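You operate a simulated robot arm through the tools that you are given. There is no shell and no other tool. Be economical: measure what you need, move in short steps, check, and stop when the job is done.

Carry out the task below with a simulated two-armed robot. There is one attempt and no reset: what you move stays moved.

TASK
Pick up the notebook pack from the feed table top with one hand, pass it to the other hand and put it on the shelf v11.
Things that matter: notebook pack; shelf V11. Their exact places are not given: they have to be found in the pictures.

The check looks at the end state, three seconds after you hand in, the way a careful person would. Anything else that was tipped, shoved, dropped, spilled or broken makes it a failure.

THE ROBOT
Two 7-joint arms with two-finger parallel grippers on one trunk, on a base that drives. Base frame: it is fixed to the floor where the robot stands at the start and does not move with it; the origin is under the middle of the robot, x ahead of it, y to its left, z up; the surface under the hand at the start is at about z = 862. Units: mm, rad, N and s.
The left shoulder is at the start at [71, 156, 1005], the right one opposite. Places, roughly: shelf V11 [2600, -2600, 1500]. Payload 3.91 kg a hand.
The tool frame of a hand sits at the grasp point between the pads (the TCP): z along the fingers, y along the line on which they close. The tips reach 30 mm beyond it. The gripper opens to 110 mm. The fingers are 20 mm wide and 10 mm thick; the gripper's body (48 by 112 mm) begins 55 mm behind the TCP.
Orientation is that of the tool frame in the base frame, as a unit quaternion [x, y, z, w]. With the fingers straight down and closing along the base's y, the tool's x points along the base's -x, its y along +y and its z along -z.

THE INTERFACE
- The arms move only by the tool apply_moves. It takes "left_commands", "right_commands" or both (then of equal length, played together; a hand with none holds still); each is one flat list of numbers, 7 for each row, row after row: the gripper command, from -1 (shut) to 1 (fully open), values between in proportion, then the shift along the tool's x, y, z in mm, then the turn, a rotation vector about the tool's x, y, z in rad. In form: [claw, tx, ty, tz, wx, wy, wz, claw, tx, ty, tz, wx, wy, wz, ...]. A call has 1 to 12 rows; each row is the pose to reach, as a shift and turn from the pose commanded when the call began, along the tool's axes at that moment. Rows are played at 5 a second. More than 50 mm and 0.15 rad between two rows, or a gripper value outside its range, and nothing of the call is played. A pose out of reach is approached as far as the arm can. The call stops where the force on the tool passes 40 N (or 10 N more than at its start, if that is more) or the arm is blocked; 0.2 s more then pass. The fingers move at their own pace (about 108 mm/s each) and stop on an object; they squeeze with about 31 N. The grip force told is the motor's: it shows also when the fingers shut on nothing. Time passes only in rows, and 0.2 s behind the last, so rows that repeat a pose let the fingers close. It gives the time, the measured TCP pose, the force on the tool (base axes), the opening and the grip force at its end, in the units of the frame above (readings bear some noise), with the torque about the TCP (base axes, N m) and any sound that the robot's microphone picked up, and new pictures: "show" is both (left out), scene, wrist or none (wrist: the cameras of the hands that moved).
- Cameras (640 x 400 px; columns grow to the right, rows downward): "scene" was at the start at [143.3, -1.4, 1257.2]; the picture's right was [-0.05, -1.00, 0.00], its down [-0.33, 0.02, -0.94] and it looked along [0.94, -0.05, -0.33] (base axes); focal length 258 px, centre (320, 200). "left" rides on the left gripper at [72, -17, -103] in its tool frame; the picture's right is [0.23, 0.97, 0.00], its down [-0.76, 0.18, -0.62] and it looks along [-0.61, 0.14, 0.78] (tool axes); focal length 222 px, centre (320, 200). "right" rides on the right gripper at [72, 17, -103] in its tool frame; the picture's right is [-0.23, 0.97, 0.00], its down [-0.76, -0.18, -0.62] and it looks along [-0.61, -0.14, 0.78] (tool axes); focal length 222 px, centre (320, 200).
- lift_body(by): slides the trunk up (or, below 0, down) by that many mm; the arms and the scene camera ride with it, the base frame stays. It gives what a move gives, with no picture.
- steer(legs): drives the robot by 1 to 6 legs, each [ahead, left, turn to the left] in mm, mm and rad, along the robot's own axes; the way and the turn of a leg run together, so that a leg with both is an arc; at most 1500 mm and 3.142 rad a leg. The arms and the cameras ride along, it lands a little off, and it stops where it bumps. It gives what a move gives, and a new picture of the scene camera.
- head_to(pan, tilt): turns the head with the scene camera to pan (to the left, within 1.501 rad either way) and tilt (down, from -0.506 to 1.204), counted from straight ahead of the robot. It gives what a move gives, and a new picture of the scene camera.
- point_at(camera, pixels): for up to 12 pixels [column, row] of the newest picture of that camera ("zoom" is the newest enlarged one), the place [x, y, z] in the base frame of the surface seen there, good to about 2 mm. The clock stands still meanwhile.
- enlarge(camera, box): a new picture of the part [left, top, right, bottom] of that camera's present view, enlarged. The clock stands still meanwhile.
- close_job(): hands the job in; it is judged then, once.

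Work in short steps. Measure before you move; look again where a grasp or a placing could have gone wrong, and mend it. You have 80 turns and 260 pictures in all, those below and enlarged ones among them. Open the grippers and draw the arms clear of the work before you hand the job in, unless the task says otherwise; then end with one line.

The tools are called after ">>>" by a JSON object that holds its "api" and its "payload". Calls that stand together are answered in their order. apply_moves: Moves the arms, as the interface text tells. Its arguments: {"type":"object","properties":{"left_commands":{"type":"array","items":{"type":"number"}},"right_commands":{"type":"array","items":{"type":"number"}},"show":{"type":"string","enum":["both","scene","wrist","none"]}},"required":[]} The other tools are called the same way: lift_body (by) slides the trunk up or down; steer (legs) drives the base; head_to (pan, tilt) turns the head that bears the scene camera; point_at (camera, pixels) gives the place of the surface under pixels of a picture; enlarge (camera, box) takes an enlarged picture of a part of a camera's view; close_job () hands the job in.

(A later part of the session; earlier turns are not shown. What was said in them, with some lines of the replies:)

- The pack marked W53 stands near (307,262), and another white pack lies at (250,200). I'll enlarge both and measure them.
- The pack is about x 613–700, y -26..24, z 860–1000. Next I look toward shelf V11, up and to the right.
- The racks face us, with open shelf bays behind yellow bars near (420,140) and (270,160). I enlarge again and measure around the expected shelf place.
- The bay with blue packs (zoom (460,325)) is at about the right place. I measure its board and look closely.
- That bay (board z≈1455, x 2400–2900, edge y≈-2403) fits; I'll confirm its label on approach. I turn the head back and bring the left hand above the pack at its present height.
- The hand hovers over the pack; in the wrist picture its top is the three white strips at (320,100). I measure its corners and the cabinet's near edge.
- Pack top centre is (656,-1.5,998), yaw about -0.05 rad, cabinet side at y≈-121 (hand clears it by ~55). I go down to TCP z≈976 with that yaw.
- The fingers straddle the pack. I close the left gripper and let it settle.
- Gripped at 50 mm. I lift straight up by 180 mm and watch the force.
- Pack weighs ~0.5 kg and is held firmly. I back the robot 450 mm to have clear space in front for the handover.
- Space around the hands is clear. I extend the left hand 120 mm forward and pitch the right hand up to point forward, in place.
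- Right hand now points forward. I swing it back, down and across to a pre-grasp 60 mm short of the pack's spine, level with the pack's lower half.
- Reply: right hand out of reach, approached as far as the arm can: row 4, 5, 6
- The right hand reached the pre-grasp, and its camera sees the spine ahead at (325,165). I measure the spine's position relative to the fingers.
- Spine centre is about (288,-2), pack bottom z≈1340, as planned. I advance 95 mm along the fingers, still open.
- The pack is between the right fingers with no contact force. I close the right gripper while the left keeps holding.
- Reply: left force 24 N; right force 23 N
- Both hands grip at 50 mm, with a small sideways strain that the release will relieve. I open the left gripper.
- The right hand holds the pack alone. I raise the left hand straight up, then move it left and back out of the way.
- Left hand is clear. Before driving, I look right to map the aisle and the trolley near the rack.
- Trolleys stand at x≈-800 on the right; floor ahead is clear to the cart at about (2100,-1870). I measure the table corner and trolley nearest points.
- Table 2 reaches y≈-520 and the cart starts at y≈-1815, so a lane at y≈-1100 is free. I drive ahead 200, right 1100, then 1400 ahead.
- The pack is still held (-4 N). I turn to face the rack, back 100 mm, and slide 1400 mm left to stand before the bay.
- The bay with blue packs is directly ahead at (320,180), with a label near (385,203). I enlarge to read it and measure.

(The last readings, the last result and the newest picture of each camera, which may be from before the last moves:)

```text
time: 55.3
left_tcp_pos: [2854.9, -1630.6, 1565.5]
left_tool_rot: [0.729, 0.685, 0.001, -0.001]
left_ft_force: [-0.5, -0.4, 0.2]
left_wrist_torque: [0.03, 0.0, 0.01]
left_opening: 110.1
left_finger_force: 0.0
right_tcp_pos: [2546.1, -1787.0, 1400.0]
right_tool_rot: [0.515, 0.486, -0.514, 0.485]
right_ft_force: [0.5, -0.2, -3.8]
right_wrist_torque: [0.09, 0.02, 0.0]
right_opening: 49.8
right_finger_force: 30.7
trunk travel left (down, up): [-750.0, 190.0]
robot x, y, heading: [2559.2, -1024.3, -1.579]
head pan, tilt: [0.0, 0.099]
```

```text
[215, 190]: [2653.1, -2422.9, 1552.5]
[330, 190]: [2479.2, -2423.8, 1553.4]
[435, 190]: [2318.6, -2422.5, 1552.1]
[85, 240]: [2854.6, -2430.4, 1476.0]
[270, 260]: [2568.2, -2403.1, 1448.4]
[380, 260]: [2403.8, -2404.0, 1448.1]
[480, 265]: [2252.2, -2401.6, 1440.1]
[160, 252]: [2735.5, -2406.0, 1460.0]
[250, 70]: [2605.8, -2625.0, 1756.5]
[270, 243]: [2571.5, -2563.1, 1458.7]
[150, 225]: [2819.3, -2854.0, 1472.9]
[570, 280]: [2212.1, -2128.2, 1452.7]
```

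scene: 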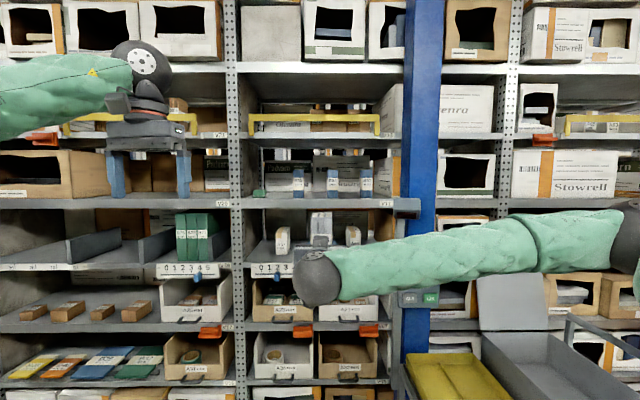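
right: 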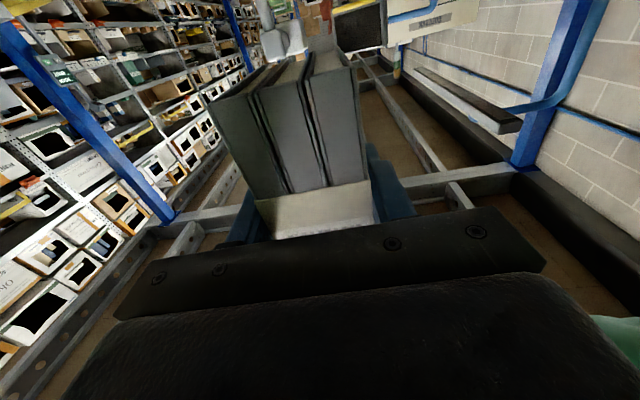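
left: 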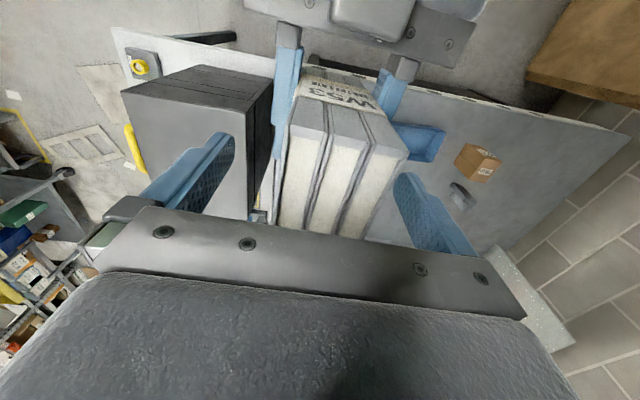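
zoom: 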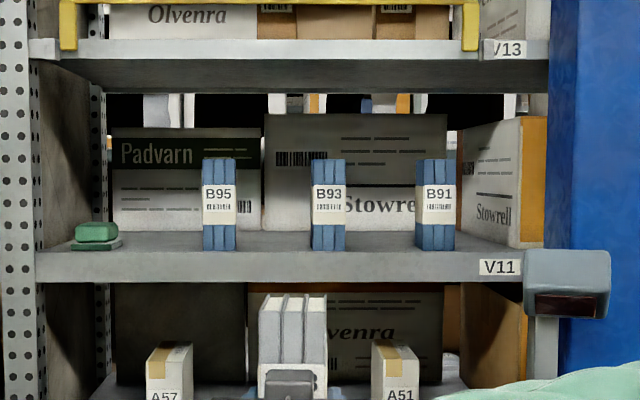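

V11 is confirmed by its label; there is a 120 mm gap between B95 and B93 centred near x≈2565. I measure the forearm, scanner post and pillar for clearance.

>>> {"api": "point_at", "payload": {"camera": "scene", "pixels": [[330, 265], [400, 245], [470, 238], [540, 228], [620, 225], [406, 200], [412, 215], [412, 100], [440, 100], [540, 268], [470, 265], [405, 298]]}}

>>> {"api": "enlarge", "payload": {"camera": "right", "box": [0, 0, 640, 400]}}

>>> {"api": "point_at", "payload": {"camera": "zoom", "pixels": [[208, 100], [345, 65], [245, 195]]}}

```text
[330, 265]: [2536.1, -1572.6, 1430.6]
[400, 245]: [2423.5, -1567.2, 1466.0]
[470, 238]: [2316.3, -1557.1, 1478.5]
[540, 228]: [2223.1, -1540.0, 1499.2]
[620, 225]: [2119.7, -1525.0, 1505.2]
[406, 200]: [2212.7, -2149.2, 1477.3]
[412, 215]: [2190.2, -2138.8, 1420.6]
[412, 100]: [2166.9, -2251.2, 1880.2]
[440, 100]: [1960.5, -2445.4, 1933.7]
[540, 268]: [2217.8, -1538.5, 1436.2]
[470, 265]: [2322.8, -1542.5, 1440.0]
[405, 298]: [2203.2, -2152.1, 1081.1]
```

```text
1.00 times, centred on (320, 200) of right (not enlarged: the box is as wide or as high as the picture)
```

zoom: 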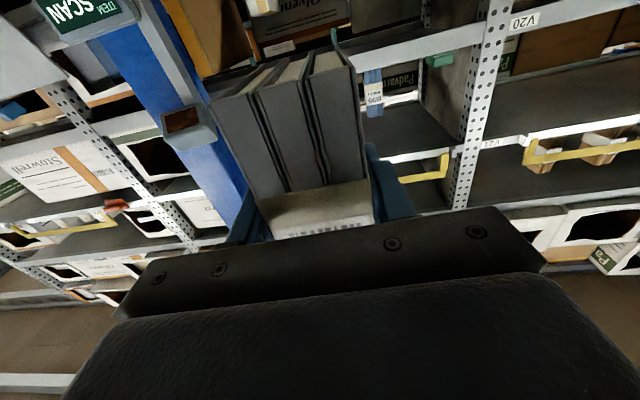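

```text
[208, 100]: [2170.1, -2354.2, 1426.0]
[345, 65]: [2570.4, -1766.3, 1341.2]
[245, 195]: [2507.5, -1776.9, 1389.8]
```

The forearm would come near the blue pillar (x≈2180, y≈-2250) if I only drove in, so I'll extend the arm first and use the left-hand gap (x≈2735) between the green tray and B95. I raise the trunk 140 mm and extend 250 mm, squaring up the yaw by 0.058.

>>> {"api": "lift_body", "payload": {"by": 140}}

>>> {"api": "apply_moves", "payload": {"right_commands": [-1, 0, 0, 40, -0.03, 0, 0, -1, 0, 0, 80, -0.058, 0, 0, -1, 0, 0, 120, -0.058, 0, 0, -1, 0, 0, 160, -0.058, 0, 0, -1, 0, 0, 200, -0.058, 0, 0, -1, 0, 0, 240, -0.058, 0, 0, -1, 0, 0, 250, -0.058, 0, 0, -1, 0, 0, 250, -0.058, 0, 0], "show": "both"}}

```text
time: 56.9
left_tcp_pos: [2854.9, -1630.1, 1705.2]
left_tool_rot: [0.729, 0.685, 0.001, -0.001]
left_ft_force: [0.1, -0.2, 0.6]
left_wrist_torque: [0.01, 0.0, 0.04]
left_opening: 110.1
left_finger_force: 0.1
right_tcp_pos: [2546.2, -1787.7, 1539.4]
right_tool_rot: [0.515, 0.485, -0.514, 0.485]
right_ft_force: [-0.7, -0.3, -5.4]
right_wrist_torque: [0.09, -0.01, -0.03]
right_opening: 50.1
right_finger_force: 30.9
trunk travel left (down, up): [-890.0, 50.0]
robot x, y, heading: [2557.6, -1024.9, -1.586]
head pan, tilt: [0.0, 0.099]
```

```text
time: 58.7
left_tcp_pos: [2854.7, -1628.0, 1704.8]
left_tool_rot: [0.729, 0.685, 0.0, -0.001]
left_ft_force: [-0.2, -0.7, -0.6]
left_wrist_torque: [-0.02, 0.01, -0.02]
left_opening: 110.0
left_finger_force: 0.0
right_tcp_pos: [2532.2, -2037.5, 1540.0]
right_tool_rot: [0.5, 0.5, -0.5, 0.5]
right_ft_force: [-0.4, 0.0, -4.0]
right_wrist_torque: [0.1, -0.01, -0.01]
right_opening: 49.7
right_finger_force: 31.1
trunk travel left (down, up): [-890.0, 50.0]
robot x, y, heading: [2557.2, -1020.4, -1.579]
head pan, tilt: [0.0, 0.099]
```

scene: 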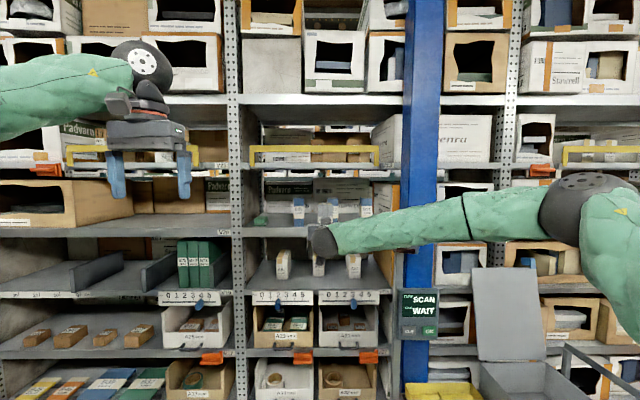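
right: 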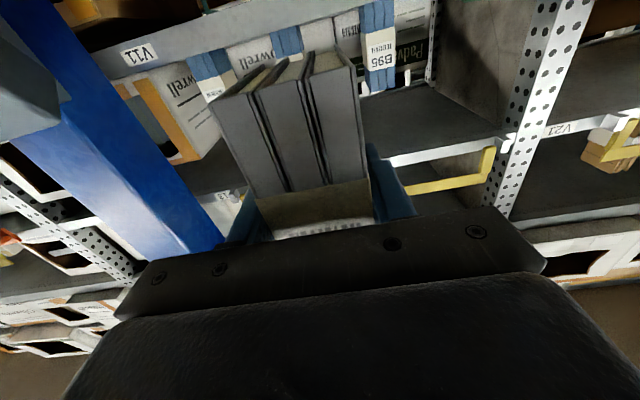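

Arm extended and squared. I slide 203 mm left and 250 mm ahead, then re-measure before entering the shelf.

>>> {"api": "steer", "payload": {"legs": [[0, 203, 0], [250, 0, 0]]}}

>>> {"api": "point_at", "payload": {"camera": "scene", "pixels": [[340, 240], [400, 225], [460, 215], [520, 205], [560, 190]]}}

>>> {"api": "enlarge", "payload": {"camera": "scene", "box": [240, 130, 460, 270]}}

```text
time: 61.8
left_tcp_pos: [3054.3, -1880.4, 1705.8]
left_tool_rot: [0.729, 0.685, -0.001, 0.001]
left_ft_force: [1.6, 0.1, 1.0]
left_wrist_torque: [-0.03, -0.01, -0.01]
left_opening: 110.2
left_finger_force: 0.1
right_tcp_pos: [2731.2, -2288.9, 1540.9]
right_tool_rot: [-0.5, -0.499, 0.501, -0.5]
right_ft_force: [0.3, -0.3, -3.3]
right_wrist_torque: [0.12, -0.02, -0.03]
right_opening: 49.9
right_finger_force: 31.0
trunk travel left (down, up): [-890.0, 50.0]
robot x, y, heading: [2758.6, -1278.2, -1.585]
head pan, tilt: [0.0, 0.099]
```

scene: 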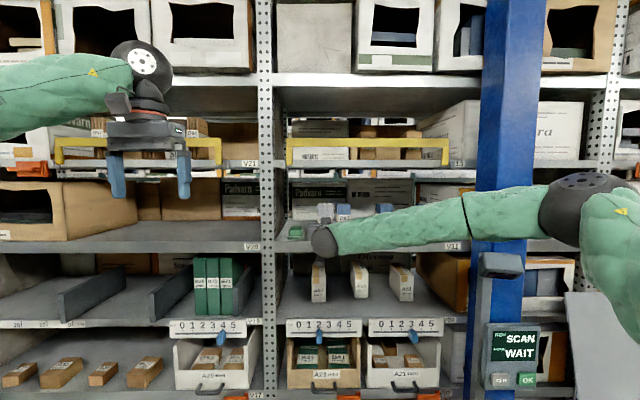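

```text
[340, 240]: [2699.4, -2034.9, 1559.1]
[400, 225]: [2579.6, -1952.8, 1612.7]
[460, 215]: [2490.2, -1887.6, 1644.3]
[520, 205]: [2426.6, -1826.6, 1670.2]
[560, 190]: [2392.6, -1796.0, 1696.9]
```

```text
2.86 times, centred on (350, 200) of scene
```

zoom: 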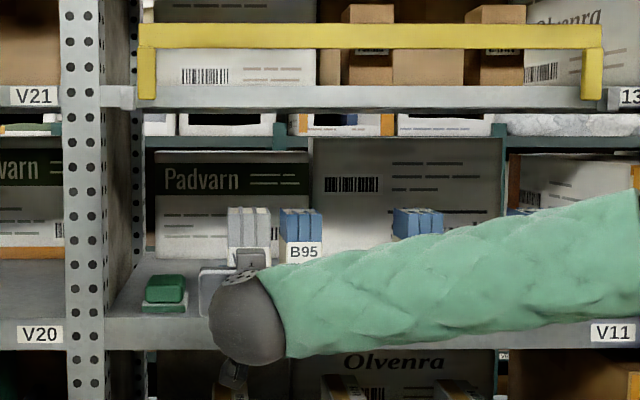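

Elbow is well clear of pillar and scanner. I measure the gap edges (B95 at zoom (282,240), green tray at (187,300)) and the board.

>>> {"api": "point_at", "payload": {"camera": "zoom", "pixels": [[288, 250], [183, 303], [145, 303], [165, 280], [200, 300], [130, 310], [232, 222], [266, 222], [250, 228], [125, 330], [175, 275], [235, 200]]}}

>>> {"api": "enlarge", "payload": {"camera": "right", "box": [160, 0, 560, 250]}}

```text
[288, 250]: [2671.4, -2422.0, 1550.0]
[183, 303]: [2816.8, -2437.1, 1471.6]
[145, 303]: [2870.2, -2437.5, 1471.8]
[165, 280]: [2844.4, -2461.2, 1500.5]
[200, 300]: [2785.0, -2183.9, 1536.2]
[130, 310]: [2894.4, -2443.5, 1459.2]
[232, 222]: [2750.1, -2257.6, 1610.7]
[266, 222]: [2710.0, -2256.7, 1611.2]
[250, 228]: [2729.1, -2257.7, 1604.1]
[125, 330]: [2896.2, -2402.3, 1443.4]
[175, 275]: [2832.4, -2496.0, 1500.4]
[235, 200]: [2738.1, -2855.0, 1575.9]
```

```text
1.60 times, centred on (360, 125) of right
```

zoom: 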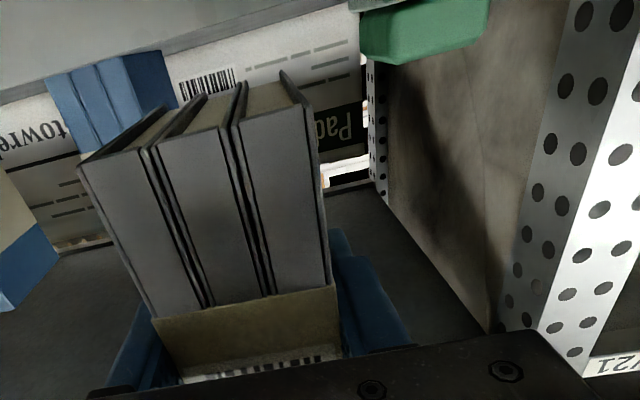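

Gap runs x≈2675 to 2817; the pack (2706–2755) clears the board by ~20 mm. I drive 8 mm left and 120 mm ahead.

>>> {"api": "steer", "payload": {"legs": [[120, 10, 0]]}}

>>> {"api": "enlarge", "payload": {"camera": "scene", "box": [240, 130, 440, 270]}}

>>> {"api": "enlarge", "payload": {"camera": "right", "box": [160, 0, 560, 250]}}

```text
time: 63.0
left_tcp_pos: [3061.8, -1997.7, 1707.6]
left_tool_rot: [0.728, 0.685, -0.002, 0.002]
left_ft_force: [0.4, 0.2, -0.8]
left_wrist_torque: [-0.03, 0.01, -0.05]
left_opening: 110.1
left_finger_force: 0.0
right_tcp_pos: [2738.7, -2406.3, 1543.0]
right_tool_rot: [-0.5, -0.499, 0.501, -0.5]
right_ft_force: [0.2, -0.1, -3.2]
right_wrist_torque: [0.07, 0.0, 0.0]
right_opening: 49.7
right_finger_force: 31.1
trunk travel left (down, up): [-890.0, 50.0]
robot x, y, heading: [2770.0, -1394.4, -1.578]
head pan, tilt: [0.0, 0.099]
```

scene: 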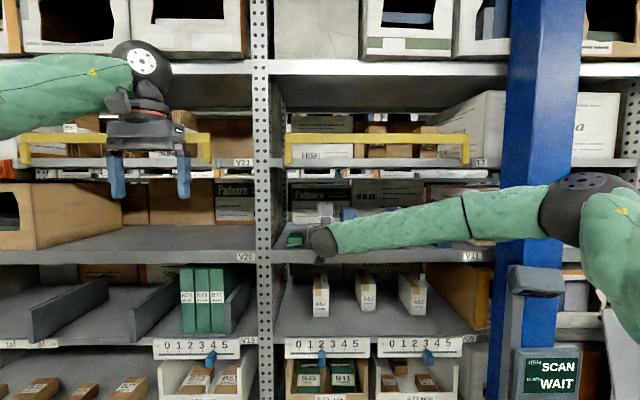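

```text
2.86 times, centred on (340, 200) of scene
```

zoom: 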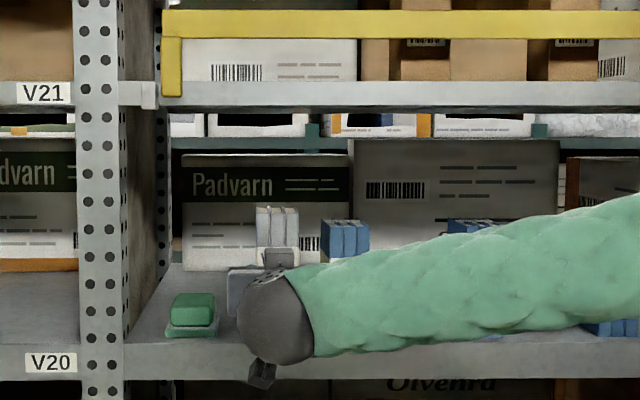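

```text
1.60 times, centred on (360, 125) of right
```

zoom: 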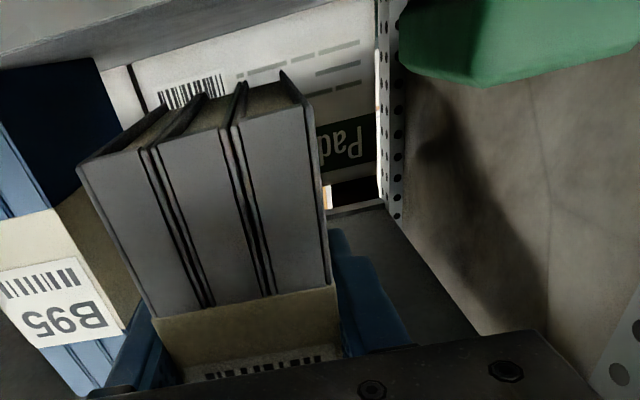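

Pack is entering the gap cleanly. I measure the pack's bottom edges in the wrist view, then advance 45 mm.

>>> {"api": "point_at", "payload": {"camera": "zoom", "pixels": [[85, 163], [150, 148], [235, 125], [305, 106], [270, 95], [130, 140]]}}

>>> {"api": "apply_moves", "payload": {"right_commands": [-1, 0, 0, 15, 0, 0, 0, -1, 0, 0, 30, 0, 0, 0, -1, 0, 0, 45, 0, 0, 0, -1, 0, 0, 45, 0, 0, 0], "show": "both"}}

```text
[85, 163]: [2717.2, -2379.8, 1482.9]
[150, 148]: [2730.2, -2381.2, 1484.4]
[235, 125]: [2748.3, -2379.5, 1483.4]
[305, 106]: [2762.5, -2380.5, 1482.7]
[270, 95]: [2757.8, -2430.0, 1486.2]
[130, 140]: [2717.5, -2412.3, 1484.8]
```

```text
time: 64.0
left_tcp_pos: [3062.1, -2002.9, 1705.9]
left_tool_rot: [0.728, 0.685, 0.0, 0.0]
left_ft_force: [-0.4, 0.2, -0.5]
left_wrist_torque: [-0.01, -0.06, -0.04]
left_opening: 110.0
left_finger_force: 0.1
right_tcp_pos: [2738.6, -2455.5, 1539.7]
right_tool_rot: [-0.501, -0.499, 0.501, -0.499]
right_ft_force: [-1.1, 0.2, -4.4]
right_wrist_torque: [0.05, 0.01, 0.01]
right_opening: 49.7
right_finger_force: 30.6
trunk travel left (down, up): [-890.0, 50.0]
robot x, y, heading: [2767.1, -1396.7, -1.583]
head pan, tilt: [0.0, 0.099]
```

scene: 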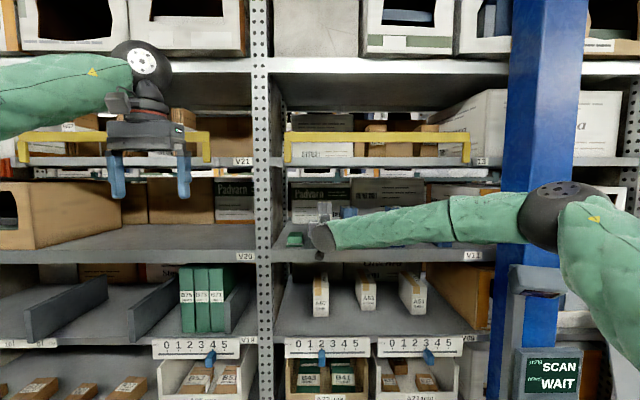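
right: 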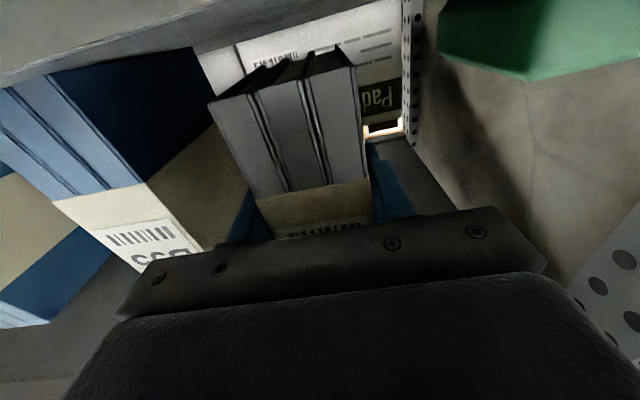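

Spine is at y≈-2427, bottom ≈1481. I lower 20 mm in small rows (board at ≈1459).

>>> {"api": "apply_moves", "payload": {"right_commands": [-1, 6, 0, 0, 0, 0, 0, -1, 12, 0, 0, 0, 0, 0, -1, 17, 0, 0, 0, 0, 0, -1, 20, 0, 0, 0, 0, 0, -1, 20, 0, 0, 0, 0, 0], "show": "wrist"}}

```text
time: 65.2
left_tcp_pos: [3062.1, -2001.4, 1706.9]
left_tool_rot: [0.728, 0.685, 0.0, 0.0]
left_ft_force: [0.9, 0.4, -0.2]
left_wrist_torque: [0.01, 0.01, -0.02]
left_opening: 110.0
left_finger_force: 0.1
right_tcp_pos: [2739.9, -2452.9, 1520.8]
right_tool_rot: [-0.5, -0.499, 0.501, -0.5]
right_ft_force: [0.3, -2.3, 1.1]
right_wrist_torque: [-0.35, -0.14, 0.06]
right_opening: 49.9
right_finger_force: 30.8
trunk travel left (down, up): [-890.0, 50.0]
robot x, y, heading: [2767.3, -1395.1, -1.581]
head pan, tilt: [0.0, 0.099]
```

right: 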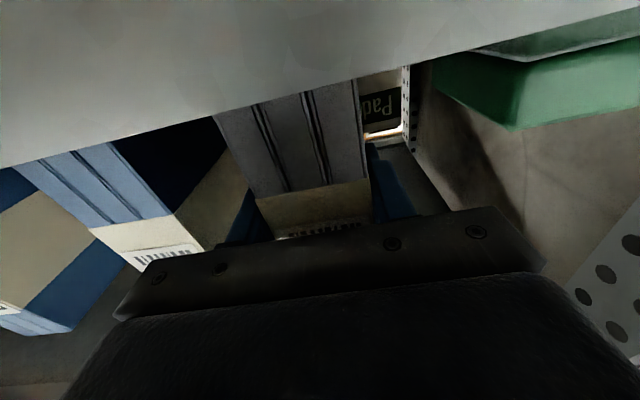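

Contact begins (z force went from -4 to +1). I lower 1.5 mm more to seat it.

>>> {"api": "apply_moves", "payload": {"right_commands": [-1, 1.0, 0, 0, 0, 0, 0, -1, 1.5, 0, 0, 0, 0, 0, -1, 1.5, 0, 0, 0, 0, 0], "show": "none"}}

```text
time: 66.0
left_tcp_pos: [3063.1, -2001.2, 1706.6]
left_tool_rot: [0.728, 0.685, -0.001, 0.001]
left_ft_force: [-0.1, -0.4, -0.1]
left_wrist_torque: [0.0, 0.02, -0.02]
left_opening: 109.9
left_finger_force: 0.0
right_tcp_pos: [2739.7, -2453.5, 1519.9]
right_tool_rot: [-0.5, -0.499, 0.501, -0.5]
right_ft_force: [1.6, -8.9, 18.9]
right_wrist_torque: [0.14, 0.03, -0.01]
right_opening: 49.8
right_finger_force: 30.8
trunk travel left (down, up): [-890.0, 50.0]
robot x, y, heading: [2766.3, -1393.7, -1.583]
head pan, tilt: [0.0, 0.099]
```

The pack presses on the board (19 N up), so it is seated. I ease off slightly and open the fingers only to about 78 mm.

>>> {"api": "apply_moves", "payload": {"right_commands": [-1, -0.7, 0, 0, 0, 0, 0, -0.05, -0.7, 0, 0, 0, 0, 0, 0.15, -0.7, 0, 0, 0, 0, 0, 0.4, -0.7, 0, 0, 0, 0, 0, 0.4, -0.7, 0, 0, 0, 0, 0], "show": "both"}}

>>> {"api": "enlarge", "payload": {"camera": "scene", "box": [270, 170, 400, 260]}}

```text
time: 67.2
left_tcp_pos: [3062.3, -2002.0, 1705.7]
left_tool_rot: [0.728, 0.685, 0.0, 0.0]
left_ft_force: [-0.6, 0.2, -0.3]
left_wrist_torque: [0.01, 0.01, 0.01]
left_opening: 109.9
left_finger_force: 0.0
right_tcp_pos: [2738.9, -2453.9, 1519.2]
right_tool_rot: [-0.501, -0.499, 0.501, -0.499]
right_ft_force: [-0.5, 0.5, -0.9]
right_wrist_torque: [0.01, 0.03, 0.02]
right_opening: 77.0
right_finger_force: 0.1
trunk travel left (down, up): [-890.0, 50.0]
robot x, y, heading: [2771.7, -1393.3, -1.584]
head pan, tilt: [0.0, 0.099]
```

scene: 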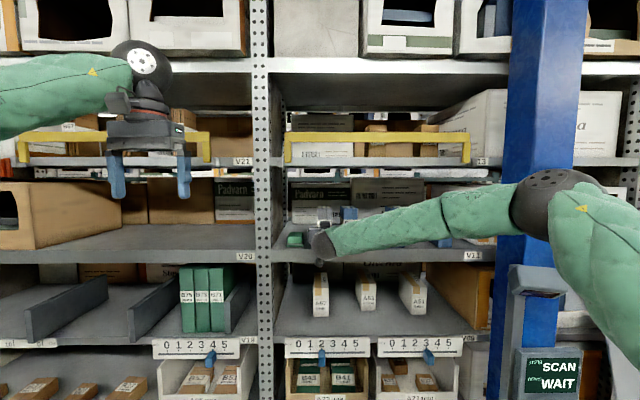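
right: 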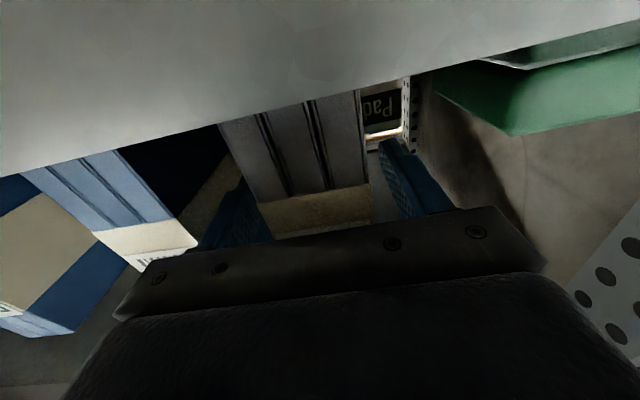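

```text
4.44 times, centred on (335, 215) of scene
```

zoom: 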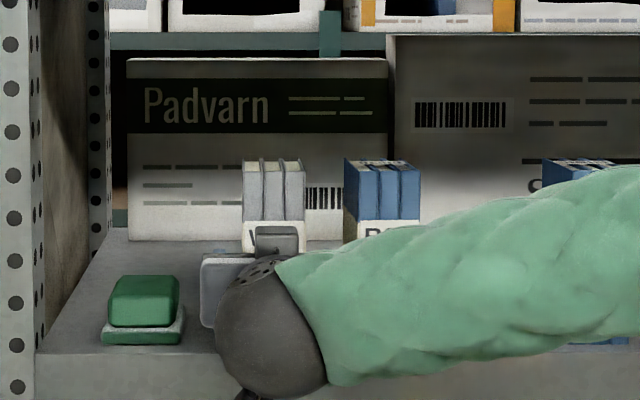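

Released; fingers show a gap on both sides and the pack stands upright. I draw the right hand straight back with the same opening.

>>> {"api": "apply_moves", "payload": {"right_commands": [0.4, 0, 0, -15, 0, 0, 0, 0.4, 0, 0, -40, 0, 0, 0, 0.4, 0, 0, -75, 0, 0, 0, 0.4, 0, 0, -115, 0, 0, 0, 0.4, 0, 0, -155, 0, 0, 0, 0.4, 0, 0, -155, 0, 0, 0], "show": "both"}}

```text
time: 68.6
left_tcp_pos: [3063.7, -2002.6, 1705.9]
left_tool_rot: [0.728, 0.685, -0.001, 0.0]
left_ft_force: [0.9, -0.6, 0.0]
left_wrist_torque: [0.02, -0.05, 0.0]
left_opening: 109.7
left_finger_force: 0.1
right_tcp_pos: [2738.3, -2297.3, 1519.5]
right_tool_rot: [-0.5, -0.5, 0.5, -0.5]
right_ft_force: [0.7, -0.5, 0.2]
right_wrist_torque: [-0.03, 0.0, 0.02]
right_opening: 77.0
right_finger_force: 0.1
trunk travel left (down, up): [-890.0, 50.0]
robot x, y, heading: [2769.8, -1394.4, -1.583]
head pan, tilt: [0.0, 0.099]
```

scene: 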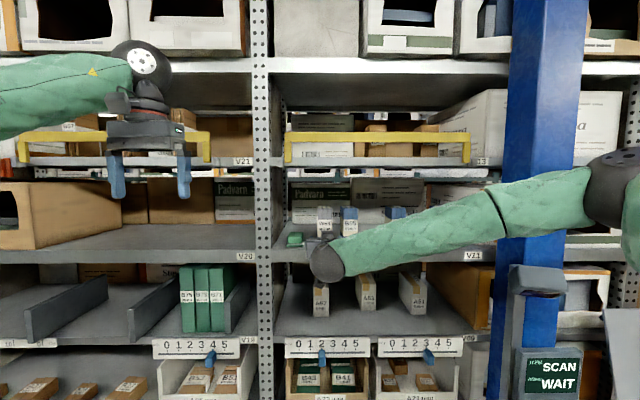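
right: 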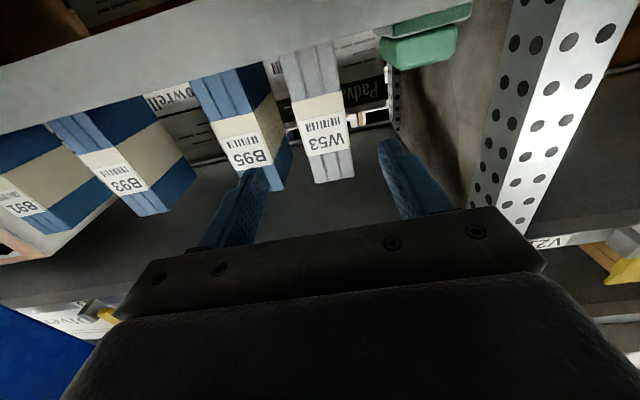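

The pack stands on V11 beside B95 with nothing disturbed. I back the robot 400 mm, open the gripper fully and check the final view.

>>> {"api": "steer", "payload": {"legs": [[-400, 0, 0]]}}

>>> {"api": "apply_moves", "payload": {"right_commands": [1, 0, 0, 0, 0, 0, 0, 1, 0, 0, -40, 0, 0, 0], "show": "none"}}

>>> {"api": "enlarge", "payload": {"camera": "scene", "box": [220, 120, 440, 260]}}

```text
time: 71.1
left_tcp_pos: [3067.8, -1601.1, 1705.9]
left_tool_rot: [0.728, 0.685, 0.0, 0.0]
left_ft_force: [0.6, -0.3, 0.2]
left_wrist_torque: [0.0, 0.01, 0.02]
left_opening: 110.0
left_finger_force: 0.0
right_tcp_pos: [2744.4, -1896.6, 1518.8]
right_tool_rot: [0.501, 0.5, -0.5, 0.499]
right_ft_force: [1.2, -0.6, 0.3]
right_wrist_torque: [-0.04, 0.04, 0.01]
right_opening: 77.1
right_finger_force: 0.0
trunk travel left (down, up): [-890.0, 50.0]
robot x, y, heading: [2772.8, -995.5, -1.582]
head pan, tilt: [0.0, 0.099]
```

scene: 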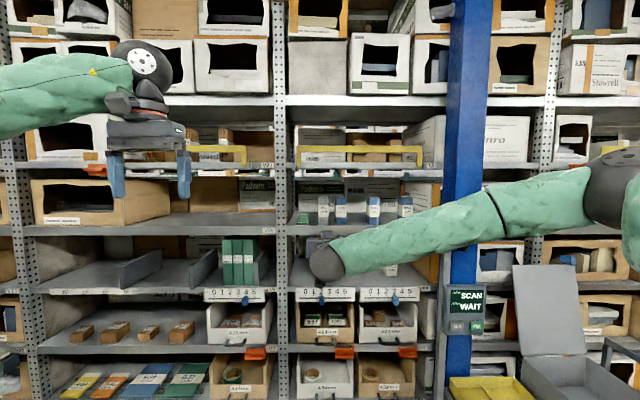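

```text
time: 71.7
left_tcp_pos: [3068.3, -1598.4, 1706.7]
left_tool_rot: [0.729, 0.685, 0.001, 0.0]
left_ft_force: [0.7, -0.3, -0.1]
left_wrist_torque: [-0.02, -0.03, 0.0]
left_opening: 110.0
left_finger_force: 0.0
right_tcp_pos: [2744.4, -1855.7, 1520.2]
right_tool_rot: [-0.5, -0.5, 0.5, -0.499]
right_ft_force: [0.0, 0.2, 0.0]
right_wrist_torque: [0.02, -0.01, 0.04]
right_opening: 110.3
right_finger_force: 0.1
trunk travel left (down, up): [-890.0, 50.0]
robot x, y, heading: [2772.6, -993.7, -1.583]
head pan, tilt: [0.0, 0.099]
```

```text
2.86 times, centred on (330, 190) of scene
```

zoom: 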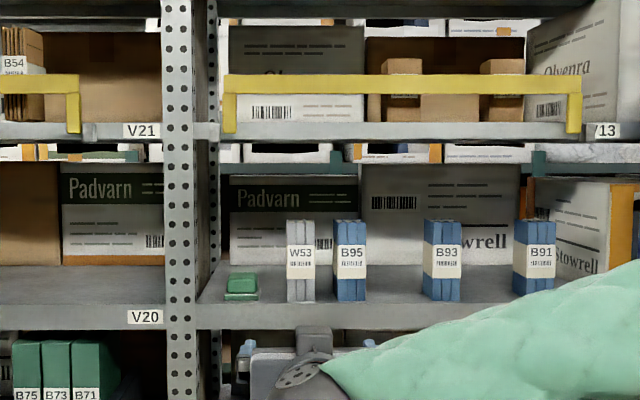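

W53 stands upright on V11 next to B95, the neighbours are undisturbed, and both hands are open and clear. I hand the job in.

>>> {"api": "close_job", "payload": {}}

```text
The job is handed in.
```

The notebook pack (W53) was picked up with the left hand, passed to the right, and now stands upright on shelf V11 beside B95, with nothing else seen to have moved and both grippers open and clear.
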